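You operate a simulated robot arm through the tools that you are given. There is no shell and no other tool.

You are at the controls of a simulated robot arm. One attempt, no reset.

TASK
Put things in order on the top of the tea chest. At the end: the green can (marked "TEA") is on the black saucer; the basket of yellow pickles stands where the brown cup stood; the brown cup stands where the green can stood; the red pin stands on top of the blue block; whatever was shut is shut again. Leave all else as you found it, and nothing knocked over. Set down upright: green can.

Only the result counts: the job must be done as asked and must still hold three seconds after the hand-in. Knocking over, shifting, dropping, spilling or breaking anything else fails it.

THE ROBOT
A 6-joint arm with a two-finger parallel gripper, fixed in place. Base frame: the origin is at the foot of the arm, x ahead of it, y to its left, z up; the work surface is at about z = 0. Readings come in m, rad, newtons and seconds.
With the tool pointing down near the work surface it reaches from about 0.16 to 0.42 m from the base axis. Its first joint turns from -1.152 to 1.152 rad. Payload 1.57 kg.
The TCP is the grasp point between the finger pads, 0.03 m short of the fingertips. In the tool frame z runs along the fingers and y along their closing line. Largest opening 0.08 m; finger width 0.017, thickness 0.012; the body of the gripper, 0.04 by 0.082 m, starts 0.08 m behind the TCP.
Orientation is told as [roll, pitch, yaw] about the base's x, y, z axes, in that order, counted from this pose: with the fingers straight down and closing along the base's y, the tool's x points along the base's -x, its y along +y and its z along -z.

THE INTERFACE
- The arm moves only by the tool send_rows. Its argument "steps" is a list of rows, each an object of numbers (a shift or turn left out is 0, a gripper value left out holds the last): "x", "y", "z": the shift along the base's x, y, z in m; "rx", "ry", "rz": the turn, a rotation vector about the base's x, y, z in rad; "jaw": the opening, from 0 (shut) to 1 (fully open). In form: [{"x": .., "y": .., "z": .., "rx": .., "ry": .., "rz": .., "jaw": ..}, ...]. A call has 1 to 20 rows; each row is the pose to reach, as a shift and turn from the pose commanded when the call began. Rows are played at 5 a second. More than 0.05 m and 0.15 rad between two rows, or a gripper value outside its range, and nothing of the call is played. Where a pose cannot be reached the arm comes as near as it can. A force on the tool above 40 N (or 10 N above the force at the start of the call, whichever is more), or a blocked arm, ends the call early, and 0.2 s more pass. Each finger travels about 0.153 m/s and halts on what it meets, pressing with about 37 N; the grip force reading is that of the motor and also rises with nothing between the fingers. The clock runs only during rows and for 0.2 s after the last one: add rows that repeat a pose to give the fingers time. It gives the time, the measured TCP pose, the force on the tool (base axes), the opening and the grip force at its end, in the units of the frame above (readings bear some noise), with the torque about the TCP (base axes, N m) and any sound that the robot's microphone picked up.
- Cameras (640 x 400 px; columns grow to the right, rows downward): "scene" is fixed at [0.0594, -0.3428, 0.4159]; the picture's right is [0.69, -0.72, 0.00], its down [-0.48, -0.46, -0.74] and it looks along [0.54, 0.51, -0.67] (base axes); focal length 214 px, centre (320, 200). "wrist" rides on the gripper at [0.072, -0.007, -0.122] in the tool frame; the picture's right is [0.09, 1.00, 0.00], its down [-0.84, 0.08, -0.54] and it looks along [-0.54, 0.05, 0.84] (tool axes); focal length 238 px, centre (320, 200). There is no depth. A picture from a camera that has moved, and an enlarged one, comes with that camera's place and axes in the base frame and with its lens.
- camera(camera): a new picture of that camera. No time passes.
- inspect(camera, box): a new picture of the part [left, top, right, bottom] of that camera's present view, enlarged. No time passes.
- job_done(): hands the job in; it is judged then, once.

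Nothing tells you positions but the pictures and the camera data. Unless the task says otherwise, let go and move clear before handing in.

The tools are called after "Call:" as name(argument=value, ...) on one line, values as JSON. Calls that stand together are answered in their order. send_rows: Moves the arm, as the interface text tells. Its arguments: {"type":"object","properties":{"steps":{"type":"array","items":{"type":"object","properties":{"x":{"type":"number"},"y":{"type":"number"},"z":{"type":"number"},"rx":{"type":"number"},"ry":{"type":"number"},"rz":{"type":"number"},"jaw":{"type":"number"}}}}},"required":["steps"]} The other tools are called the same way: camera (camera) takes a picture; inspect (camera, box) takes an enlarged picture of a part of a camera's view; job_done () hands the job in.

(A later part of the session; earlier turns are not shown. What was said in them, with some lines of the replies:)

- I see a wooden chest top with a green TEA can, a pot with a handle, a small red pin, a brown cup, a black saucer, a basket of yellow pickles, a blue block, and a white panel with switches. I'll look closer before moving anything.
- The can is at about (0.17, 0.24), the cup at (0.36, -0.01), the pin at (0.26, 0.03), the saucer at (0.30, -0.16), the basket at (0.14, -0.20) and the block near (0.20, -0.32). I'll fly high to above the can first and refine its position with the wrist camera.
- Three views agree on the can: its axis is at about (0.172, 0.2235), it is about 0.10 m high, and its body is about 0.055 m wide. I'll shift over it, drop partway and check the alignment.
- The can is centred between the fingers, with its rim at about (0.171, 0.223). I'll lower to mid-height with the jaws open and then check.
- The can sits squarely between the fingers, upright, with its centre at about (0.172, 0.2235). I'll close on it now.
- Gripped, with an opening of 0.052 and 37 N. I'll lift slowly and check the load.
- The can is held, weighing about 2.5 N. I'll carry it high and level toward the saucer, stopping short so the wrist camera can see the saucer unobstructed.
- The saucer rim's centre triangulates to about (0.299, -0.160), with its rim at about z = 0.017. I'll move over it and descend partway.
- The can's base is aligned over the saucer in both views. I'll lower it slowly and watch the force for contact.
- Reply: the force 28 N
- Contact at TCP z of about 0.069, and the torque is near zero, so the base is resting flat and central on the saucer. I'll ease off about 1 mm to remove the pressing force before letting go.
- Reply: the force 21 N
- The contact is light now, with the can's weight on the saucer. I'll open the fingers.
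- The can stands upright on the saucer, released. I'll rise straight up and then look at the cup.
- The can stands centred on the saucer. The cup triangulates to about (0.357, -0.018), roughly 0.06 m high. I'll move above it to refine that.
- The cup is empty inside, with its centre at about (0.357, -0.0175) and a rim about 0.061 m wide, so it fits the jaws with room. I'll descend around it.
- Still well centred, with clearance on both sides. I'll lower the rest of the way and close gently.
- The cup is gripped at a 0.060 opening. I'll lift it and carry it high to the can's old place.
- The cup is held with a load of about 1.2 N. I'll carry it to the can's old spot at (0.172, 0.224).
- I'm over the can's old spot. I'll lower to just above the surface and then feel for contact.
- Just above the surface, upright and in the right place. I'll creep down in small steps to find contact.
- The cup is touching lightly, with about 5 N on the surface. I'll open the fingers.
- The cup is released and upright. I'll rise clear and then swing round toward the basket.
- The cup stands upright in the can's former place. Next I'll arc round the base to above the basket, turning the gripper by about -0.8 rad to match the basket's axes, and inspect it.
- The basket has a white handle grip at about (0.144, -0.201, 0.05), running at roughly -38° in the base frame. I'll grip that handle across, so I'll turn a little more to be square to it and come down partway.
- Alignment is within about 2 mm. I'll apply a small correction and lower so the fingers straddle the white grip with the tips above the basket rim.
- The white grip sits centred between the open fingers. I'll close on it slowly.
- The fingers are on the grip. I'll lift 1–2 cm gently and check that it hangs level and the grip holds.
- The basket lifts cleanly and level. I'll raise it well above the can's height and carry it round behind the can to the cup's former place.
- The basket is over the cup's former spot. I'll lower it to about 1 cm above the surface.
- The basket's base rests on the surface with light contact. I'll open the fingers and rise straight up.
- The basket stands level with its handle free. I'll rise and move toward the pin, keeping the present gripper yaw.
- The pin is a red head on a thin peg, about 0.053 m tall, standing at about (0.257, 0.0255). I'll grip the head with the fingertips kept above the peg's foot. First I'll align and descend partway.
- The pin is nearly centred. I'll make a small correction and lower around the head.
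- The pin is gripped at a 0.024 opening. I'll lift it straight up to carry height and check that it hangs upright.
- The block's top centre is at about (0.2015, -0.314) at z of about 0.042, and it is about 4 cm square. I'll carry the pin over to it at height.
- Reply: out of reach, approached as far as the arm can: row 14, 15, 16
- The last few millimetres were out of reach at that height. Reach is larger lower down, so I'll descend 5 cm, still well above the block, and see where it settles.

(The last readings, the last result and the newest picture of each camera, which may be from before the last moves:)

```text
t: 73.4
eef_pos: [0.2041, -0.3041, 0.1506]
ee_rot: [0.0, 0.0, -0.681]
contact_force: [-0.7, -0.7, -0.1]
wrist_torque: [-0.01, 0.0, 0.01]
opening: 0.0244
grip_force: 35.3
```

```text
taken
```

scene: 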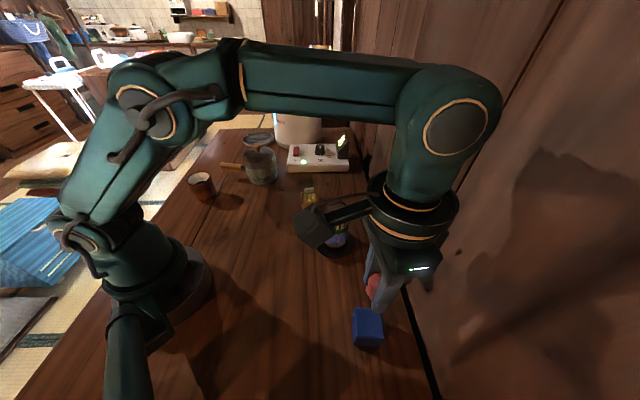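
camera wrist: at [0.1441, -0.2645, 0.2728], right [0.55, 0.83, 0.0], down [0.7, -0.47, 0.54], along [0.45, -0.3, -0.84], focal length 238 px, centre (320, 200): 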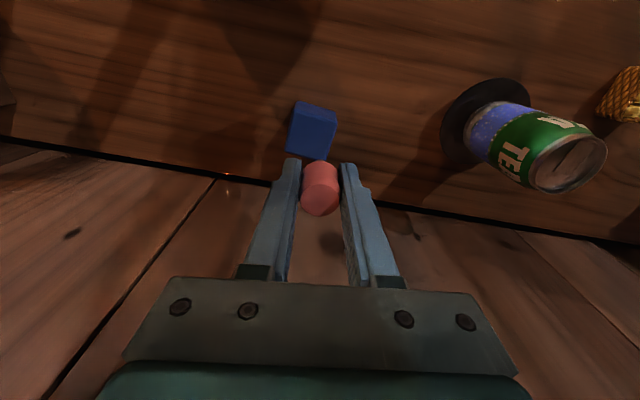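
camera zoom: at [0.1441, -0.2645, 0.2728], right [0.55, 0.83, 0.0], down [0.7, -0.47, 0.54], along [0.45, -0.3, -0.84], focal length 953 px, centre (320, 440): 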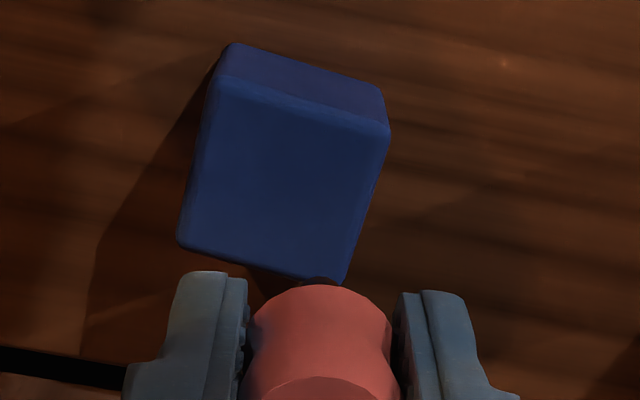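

The block's top centre is now confirmed at about (0.201, -0.314). I'll shift the pin over it and come down a bit more, still above it.

Call:
send_rows(steps=[{"x": -0.001, "y": -0.003, "z": -0.01}, {"x": -0.002, "y": -0.006, "z": -0.02}, {"x": -0.0032, "y": -0.0096, "z": -0.03}, {"x": -0.0032, "y": -0.0096, "z": -0.035}, {"x": -0.0032, "y": -0.0096, "z": -0.035}])

Call:
inspect(camera="wrist", box=[220, 80, 420, 205])

Call:
inspect(camera="scene", box=[310, 250, 438, 330])

```text
t: 74.6
eef_pos: [0.2028, -0.313, 0.1162]
ee_rot: [0.0, -0.001, -0.68]
contact_force: [-0.4, -0.7, -0.4]
wrist_torque: [-0.03, -0.01, 0.0]
opening: 0.0241
grip_force: 36.4
```

```text
3.20 times, centred on (320, 142) of wrist
camera zoom: at [0.1413, -0.2733, 0.2375], right [0.55, 0.83, 0.0], down [0.7, -0.47, 0.54], along [0.45, -0.3, -0.84], focal length 763 px, centre (320, 384)
```

zoom: 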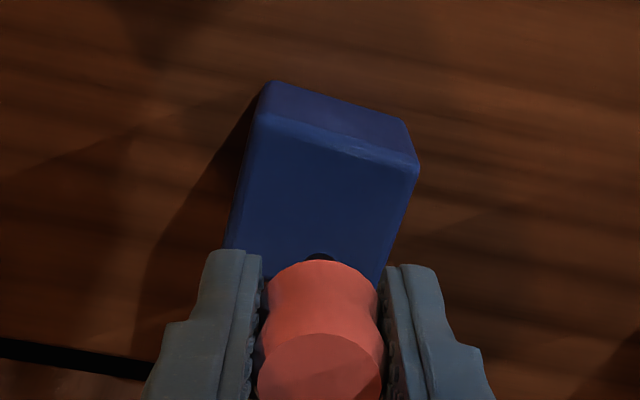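

```text
5.00 times, centred on (374, 290) of scene
camera zoom: at [0.0594, -0.3428, 0.4159], right [0.69, -0.72, 0.0], down [-0.48, -0.46, -0.74], along [0.54, 0.51, -0.67], focal length 1072 px, centre (50, -250)
```

zoom: 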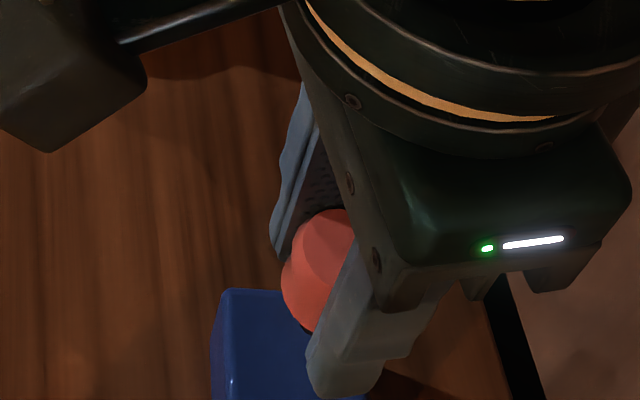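

The pin is centred over the block within about 1.5 mm. I'll lower to just above the block's top and then creep down.

Call:
send_rows(steps=[{"x": -0.0005, "y": -0.001, "z": -0.008}, {"x": -0.0005, "y": -0.001, "z": -0.016}, {"x": -0.0005, "y": -0.001, "z": -0.022}, {"x": -0.0005, "y": -0.001, "z": -0.026}, {"x": -0.0005, "y": -0.001, "z": -0.026}])

Call:
inspect(camera="wrist", box=[220, 80, 420, 205])

Call:
inspect(camera="scene", box=[310, 270, 438, 350])

```text
t: 75.8
eef_pos: [0.2014, -0.3156, 0.0892]
ee_rot: [0.0, 0.0, -0.679]
contact_force: [1.2, 0.0, -0.5]
wrist_torque: [0.04, 0.01, -0.04]
opening: 0.024
grip_force: 35.6
```

```text
3.20 times, centred on (320, 142) of wrist
camera zoom: at [0.1409, -0.275, 0.2112], right [0.55, 0.83, 0.0], down [0.7, -0.47, 0.54], along [0.45, -0.3, -0.84], focal length 763 px, centre (320, 384)
```

zoom: 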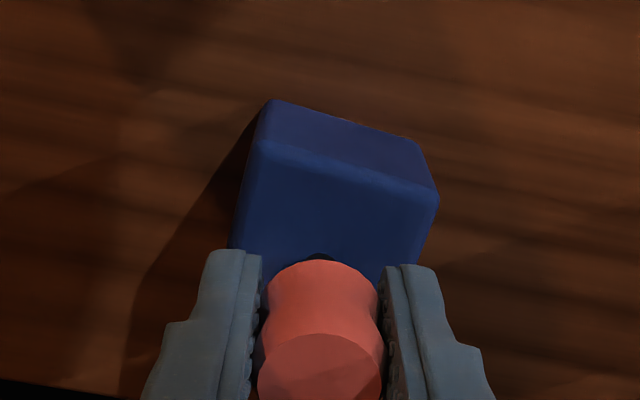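

```text
5.00 times, centred on (374, 310) of scene
camera zoom: at [0.0594, -0.3428, 0.4159], right [0.69, -0.72, 0.0], down [-0.48, -0.46, -0.74], along [0.54, 0.51, -0.67], focal length 1072 px, centre (50, -350)
```

zoom: 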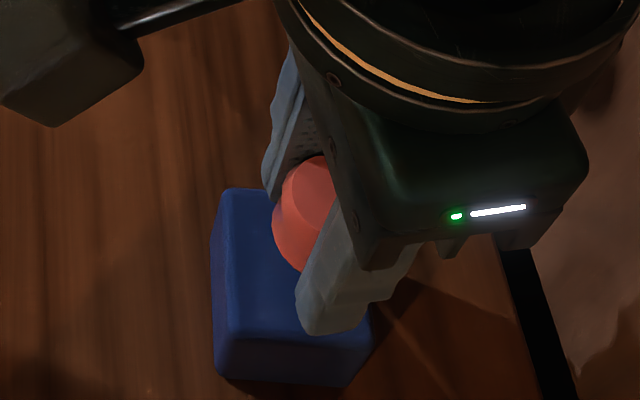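

Call:
send_rows(steps=[{"z": -0.001}, {"z": -0.002}, {"z": -0.003}, {"z": -0.003}])

```text
t: 76.8
eef_pos: [0.2016, -0.3156, 0.0882]
ee_rot: [-0.001, -0.001, -0.678]
contact_force: [-1.4, 2.1, 14.9]
wrist_torque: [0.1, 0.06, 0.01]
opening: 0.0241
grip_force: 36.2
```

Contact with the block's top, about 15 N. I'll ease up half a millimetre so it rests lightly.

Call:
send_rows(steps=[{"z": 0.0003}, {"z": 0.0006}, {"z": 0.0006}])

```text
t: 77.6
eef_pos: [0.2003, -0.3149, 0.0879]
ee_rot: [-0.001, -0.005, -0.681]
contact_force: [3.4, -2.9, 14.1]
wrist_torque: [-0.14, -0.16, 0.0]
opening: 0.0241
grip_force: 35.8
```

Call:
send_rows(steps=[{"z": 0.0003}, {"z": 0.0006}, {"z": 0.0006}])

```text
t: 78.4
eef_pos: [0.2003, -0.3147, 0.0877]
ee_rot: [-0.001, 0.002, -0.682]
contact_force: [0.2, -0.9, 15.1]
wrist_torque: [-0.09, -0.04, -0.01]
opening: 0.0242
grip_force: 36.2
```

Call:
send_rows(steps=[{"z": 0.0004}, {"z": 0.0008}, {"z": 0.0008}, {"z": 0.0008}])

```text
t: 79.4
eef_pos: [0.1985, -0.3139, 0.088]
ee_rot: [-0.001, 0.001, -0.682]
contact_force: [-0.6, 0.8, -0.6]
wrist_torque: [0.01, -0.03, 0.02]
opening: 0.0241
grip_force: 36.2
```

Call:
send_rows(steps=[{"z": -0.0003}, {"z": -0.0003}, {"z": -0.0003}])

```text
t: 80.2
eef_pos: [0.201, -0.3147, 0.088]
ee_rot: [0.001, -0.001, -0.681]
contact_force: [-0.2, -0.3, 0.2]
wrist_torque: [-0.01, 0.01, 0.01]
opening: 0.0241
grip_force: 36.1
```

Call:
send_rows(steps=[{"z": -0.0003}, {"z": -0.0003}, {"z": -0.0003}])

```text
t: 81.0
eef_pos: [0.2003, -0.315, 0.0886]
ee_rot: [0.001, 0.0, -0.679]
contact_force: [0.0, 0.5, -0.5]
wrist_torque: [0.0, 0.0, -0.03]
opening: 0.024
grip_force: 35.8
```

Call:
send_rows(steps=[{"z": -0.0003}, {"z": -0.0003}, {"z": -0.0003}])

Call:
inspect(camera="wrist", box=[240, 120, 400, 220])

Call:
inspect(camera="scene", box=[330, 290, 410, 340])

```text
t: 81.8
eef_pos: [0.1996, -0.3149, 0.0864]
ee_rot: [0.0, 0.0, -0.683]
contact_force: [-1.0, 0.9, 4.4]
wrist_torque: [0.03, 0.03, -0.02]
opening: 0.0243
grip_force: 35.9
```

```text
4.00 times, centred on (320, 170) of wrist
camera zoom: at [0.1403, -0.2751, 0.2095], right [0.55, 0.83, 0.0], down [0.7, -0.47, 0.54], along [0.45, -0.3, -0.84], focal length 953 px, centre (320, 320)
```

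zoom: 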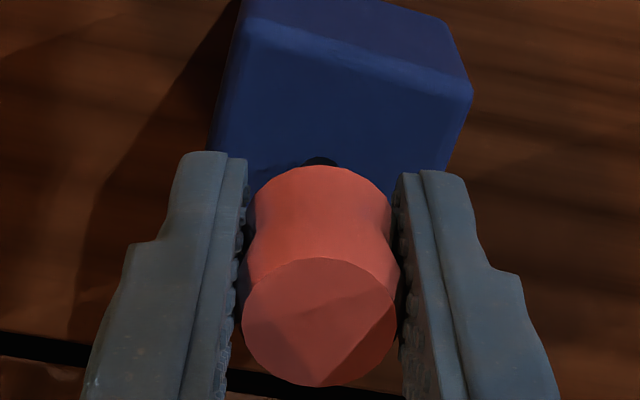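

```text
8.00 times, centred on (370, 315) of scene
camera zoom: at [0.0594, -0.3428, 0.4159], right [0.69, -0.72, 0.0], down [-0.48, -0.46, -0.74], along [0.54, 0.51, -0.67], focal length 1716 px, centre (-80, -720)
```

zoom: 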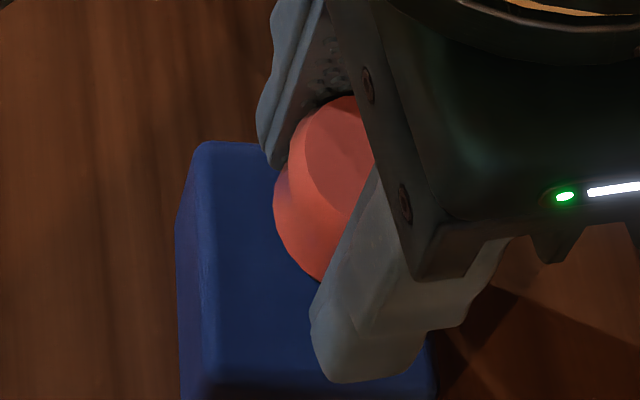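

The peg's foot rests lightly on the block's top, near its centre. I'll open the fingers gently.

Call:
send_rows(steps=[{"jaw": 0.28}, {"jaw": 0.33}, {"jaw": 0.38}, {"jaw": 0.44}, {"jaw": 0.52}, {"jaw": 0.62}, {"jaw": 0.62}])

Call:
camera(camera="wrist")

Call:
inspect(camera="wrist", box=[220, 100, 420, 225])

Call:
inspect(camera="scene", box=[320, 270, 420, 332])

```text
t: 83.4
eef_pos: [0.1999, -0.3152, 0.088]
ee_rot: [-0.001, -0.001, -0.681]
contact_force: [0.3, 0.7, -0.5]
wrist_torque: [0.03, 0.01, -0.03]
opening: 0.0496
grip_force: 0.1
```

```text
taken
camera wrist: at [0.1403, -0.275, 0.2093], right [0.55, 0.83, 0.0], down [0.7, -0.47, 0.54], along [0.45, -0.3, -0.84], focal length 238 px, centre (320, 200)
```

wrist: 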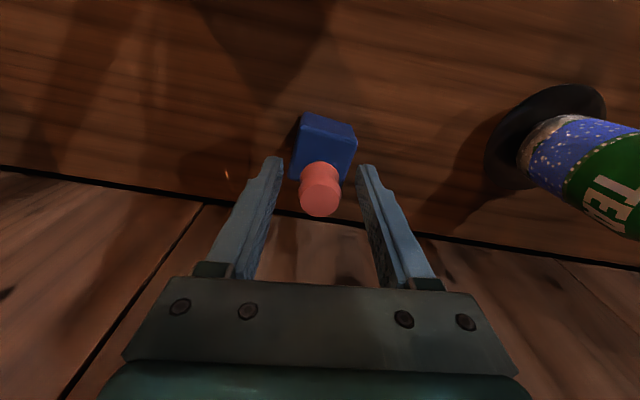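

```text
3.20 times, centred on (320, 162) of wrist
camera zoom: at [0.1403, -0.275, 0.2093], right [0.55, 0.83, 0.0], down [0.7, -0.47, 0.54], along [0.45, -0.3, -0.84], focal length 763 px, centre (320, 320)
```

zoom: 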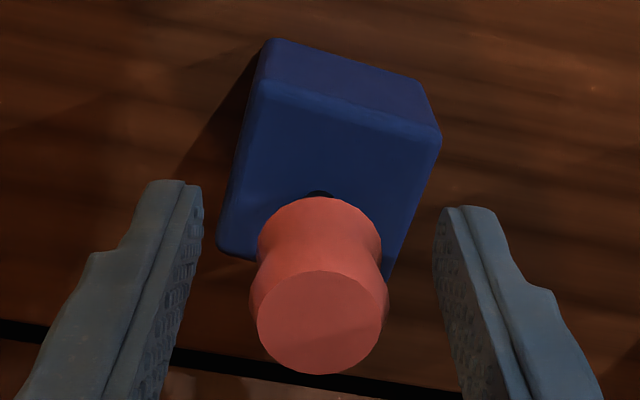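

```text
6.40 times, centred on (370, 301) of scene
camera zoom: at [0.0594, -0.3428, 0.4159], right [0.69, -0.72, 0.0], down [-0.48, -0.46, -0.74], along [0.54, 0.51, -0.67], focal length 1373 px, centre (0, -446)
```

zoom: 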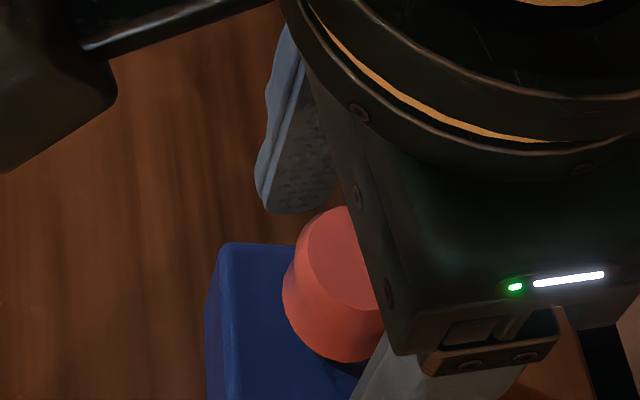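

The pin stands on its own on the block. I'll rise straight up slowly and then retreat.

Call:
send_rows(steps=[{"z": 0.005}, {"z": 0.012}, {"z": 0.022}, {"z": 0.034}, {"z": 0.046}, {"z": 0.058}, {"z": 0.065}, {"z": 0.065}])

Call:
camera(camera="wrist")

Call:
camera(camera="scene")

```text
t: 85.2
eef_pos: [0.1998, -0.3154, 0.1539]
ee_rot: [0.002, 0.0, -0.682]
contact_force: [-0.1, 0.6, -0.5]
wrist_torque: [0.02, 0.02, -0.02]
opening: 0.0496
grip_force: 0.1
```

```text
taken
camera wrist: at [0.1395, -0.2752, 0.2765], right [0.55, 0.83, 0.0], down [0.7, -0.47, 0.54], along [0.45, -0.3, -0.84], focal length 238 px, centre (320, 200)
```

wrist: 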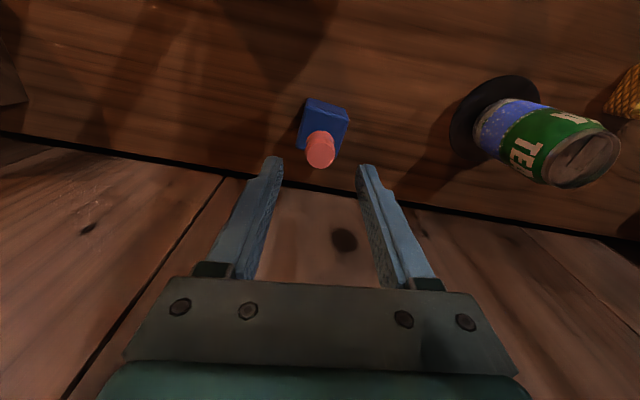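

```text
taken
```

scene: 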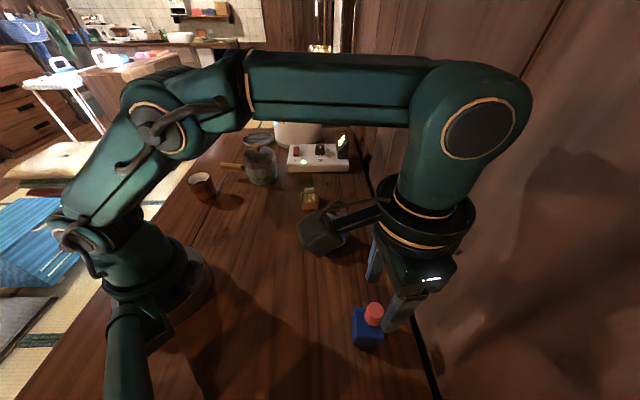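

Call:
send_rows(steps=[{"x": -0.01, "y": 0.02, "z": 0.02}, {"x": -0.02, "y": 0.045, "z": 0.045}, {"x": -0.02, "y": 0.08, "z": 0.065, "rz": 0.09}, {"x": -0.01, "y": 0.115, "z": 0.085, "rz": 0.18}, {"x": 0.0, "y": 0.15, "z": 0.1, "rz": 0.28}, {"x": 0.01, "y": 0.185, "z": 0.107, "rz": 0.38}, {"x": 0.018, "y": 0.22, "z": 0.107, "rz": 0.48}, {"x": 0.025, "y": 0.25, "z": 0.107, "rz": 0.58}, {"x": 0.025, "y": 0.27, "z": 0.107, "rz": 0.68}, {"x": 0.025, "y": 0.27, "z": 0.107, "rz": 0.68}])

Call:
camera(camera="wrist")

Call:
camera(camera="scene")

Call:
inspect(camera="scene", box=[310, 260, 438, 360])

Call:
inspect(camera="scene", box=[170, 120, 370, 260])

```text
t: 87.4
eef_pos: [0.2239, -0.0448, 0.2601]
ee_rot: [0.0, 0.0, 0.0]
contact_force: [0.1, 0.2, -0.4]
wrist_torque: [-0.01, -0.03, 0.04]
opening: 0.0496
grip_force: 0.0
```

```text
taken
camera wrist: at [0.1522, -0.0512, 0.3821], right [-0.09, 1.0, 0.0], down [0.84, 0.08, 0.54], along [0.54, 0.05, -0.84], focal length 238 px, centre (320, 200)
```

wrist: 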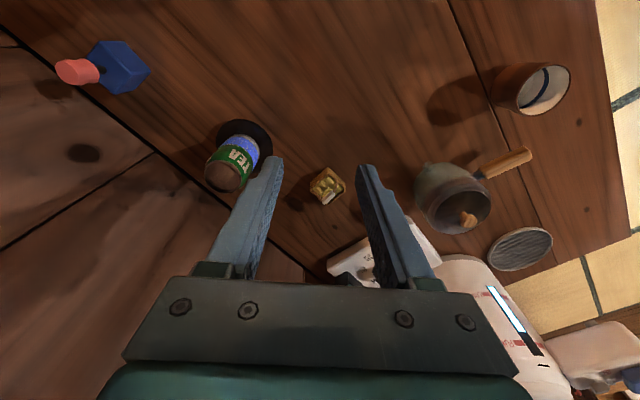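

```text
taken
```

scene: 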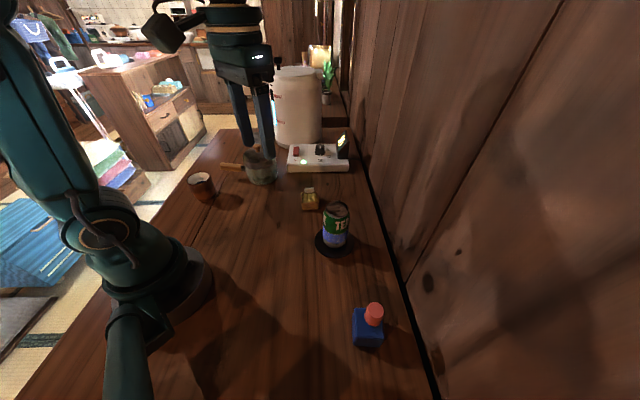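

```text
4.00 times, centred on (374, 310) of scene
camera zoom: at [0.0594, -0.3428, 0.4159], right [0.69, -0.72, 0.0], down [-0.48, -0.46, -0.74], along [0.54, 0.51, -0.67], focal length 858 px, centre (104, -240)
```

zoom: 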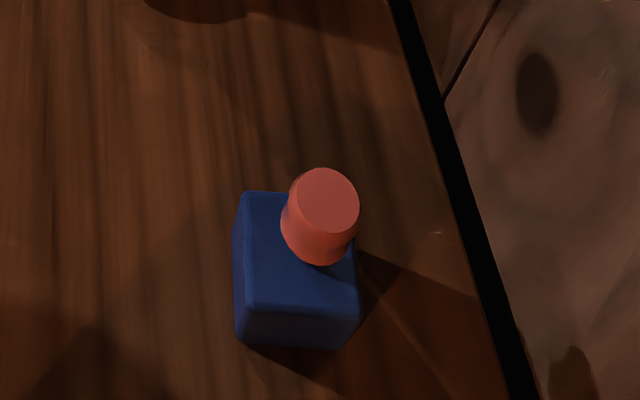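

```text
2.86 times, centred on (270, 190) of scene
camera zoom: at [0.0594, -0.3428, 0.4159], right [0.69, -0.72, 0.0], down [-0.48, -0.46, -0.74], along [0.54, 0.51, -0.67], focal length 613 px, centre (463, 229)
```

zoom: 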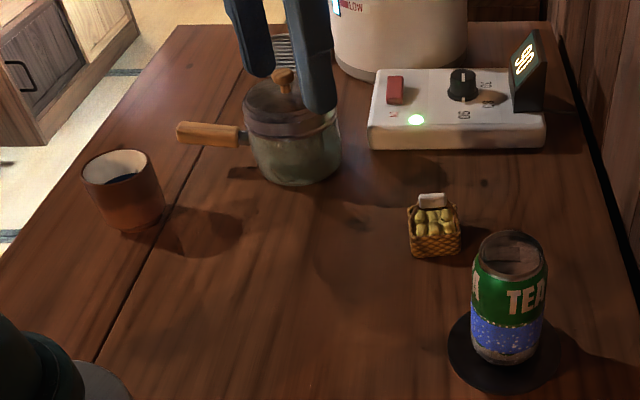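

Everything is in its place: the can is upright on the saucer, the basket stands where the cup was, the cup stands where the can was, and the pin stands on the block. The pot is still shut and the rest looks undisturbed, with the arm clear, so I'm handing in.

Call:
job_done()

```text
The job is handed in.
```

I rearranged the tea chest as asked and handed the job in; no verdict came back with it. In the last pictures before hand-in:

- **Green can:** upright and centred on the black saucer.
- **Basket of pickles:** standing level where the brown cup stood, with its pickles still inside.
- **Brown cup:** upright where the green can stood.
- **Red pin:** standing on its peg near the centre of the blue block's top.
- **Shut things:** I opened nothing, and the pot's lid is still on.

I saw nothing else knocked over or shifted. The arm was back near its starting pose, holding nothing and clear of everything.
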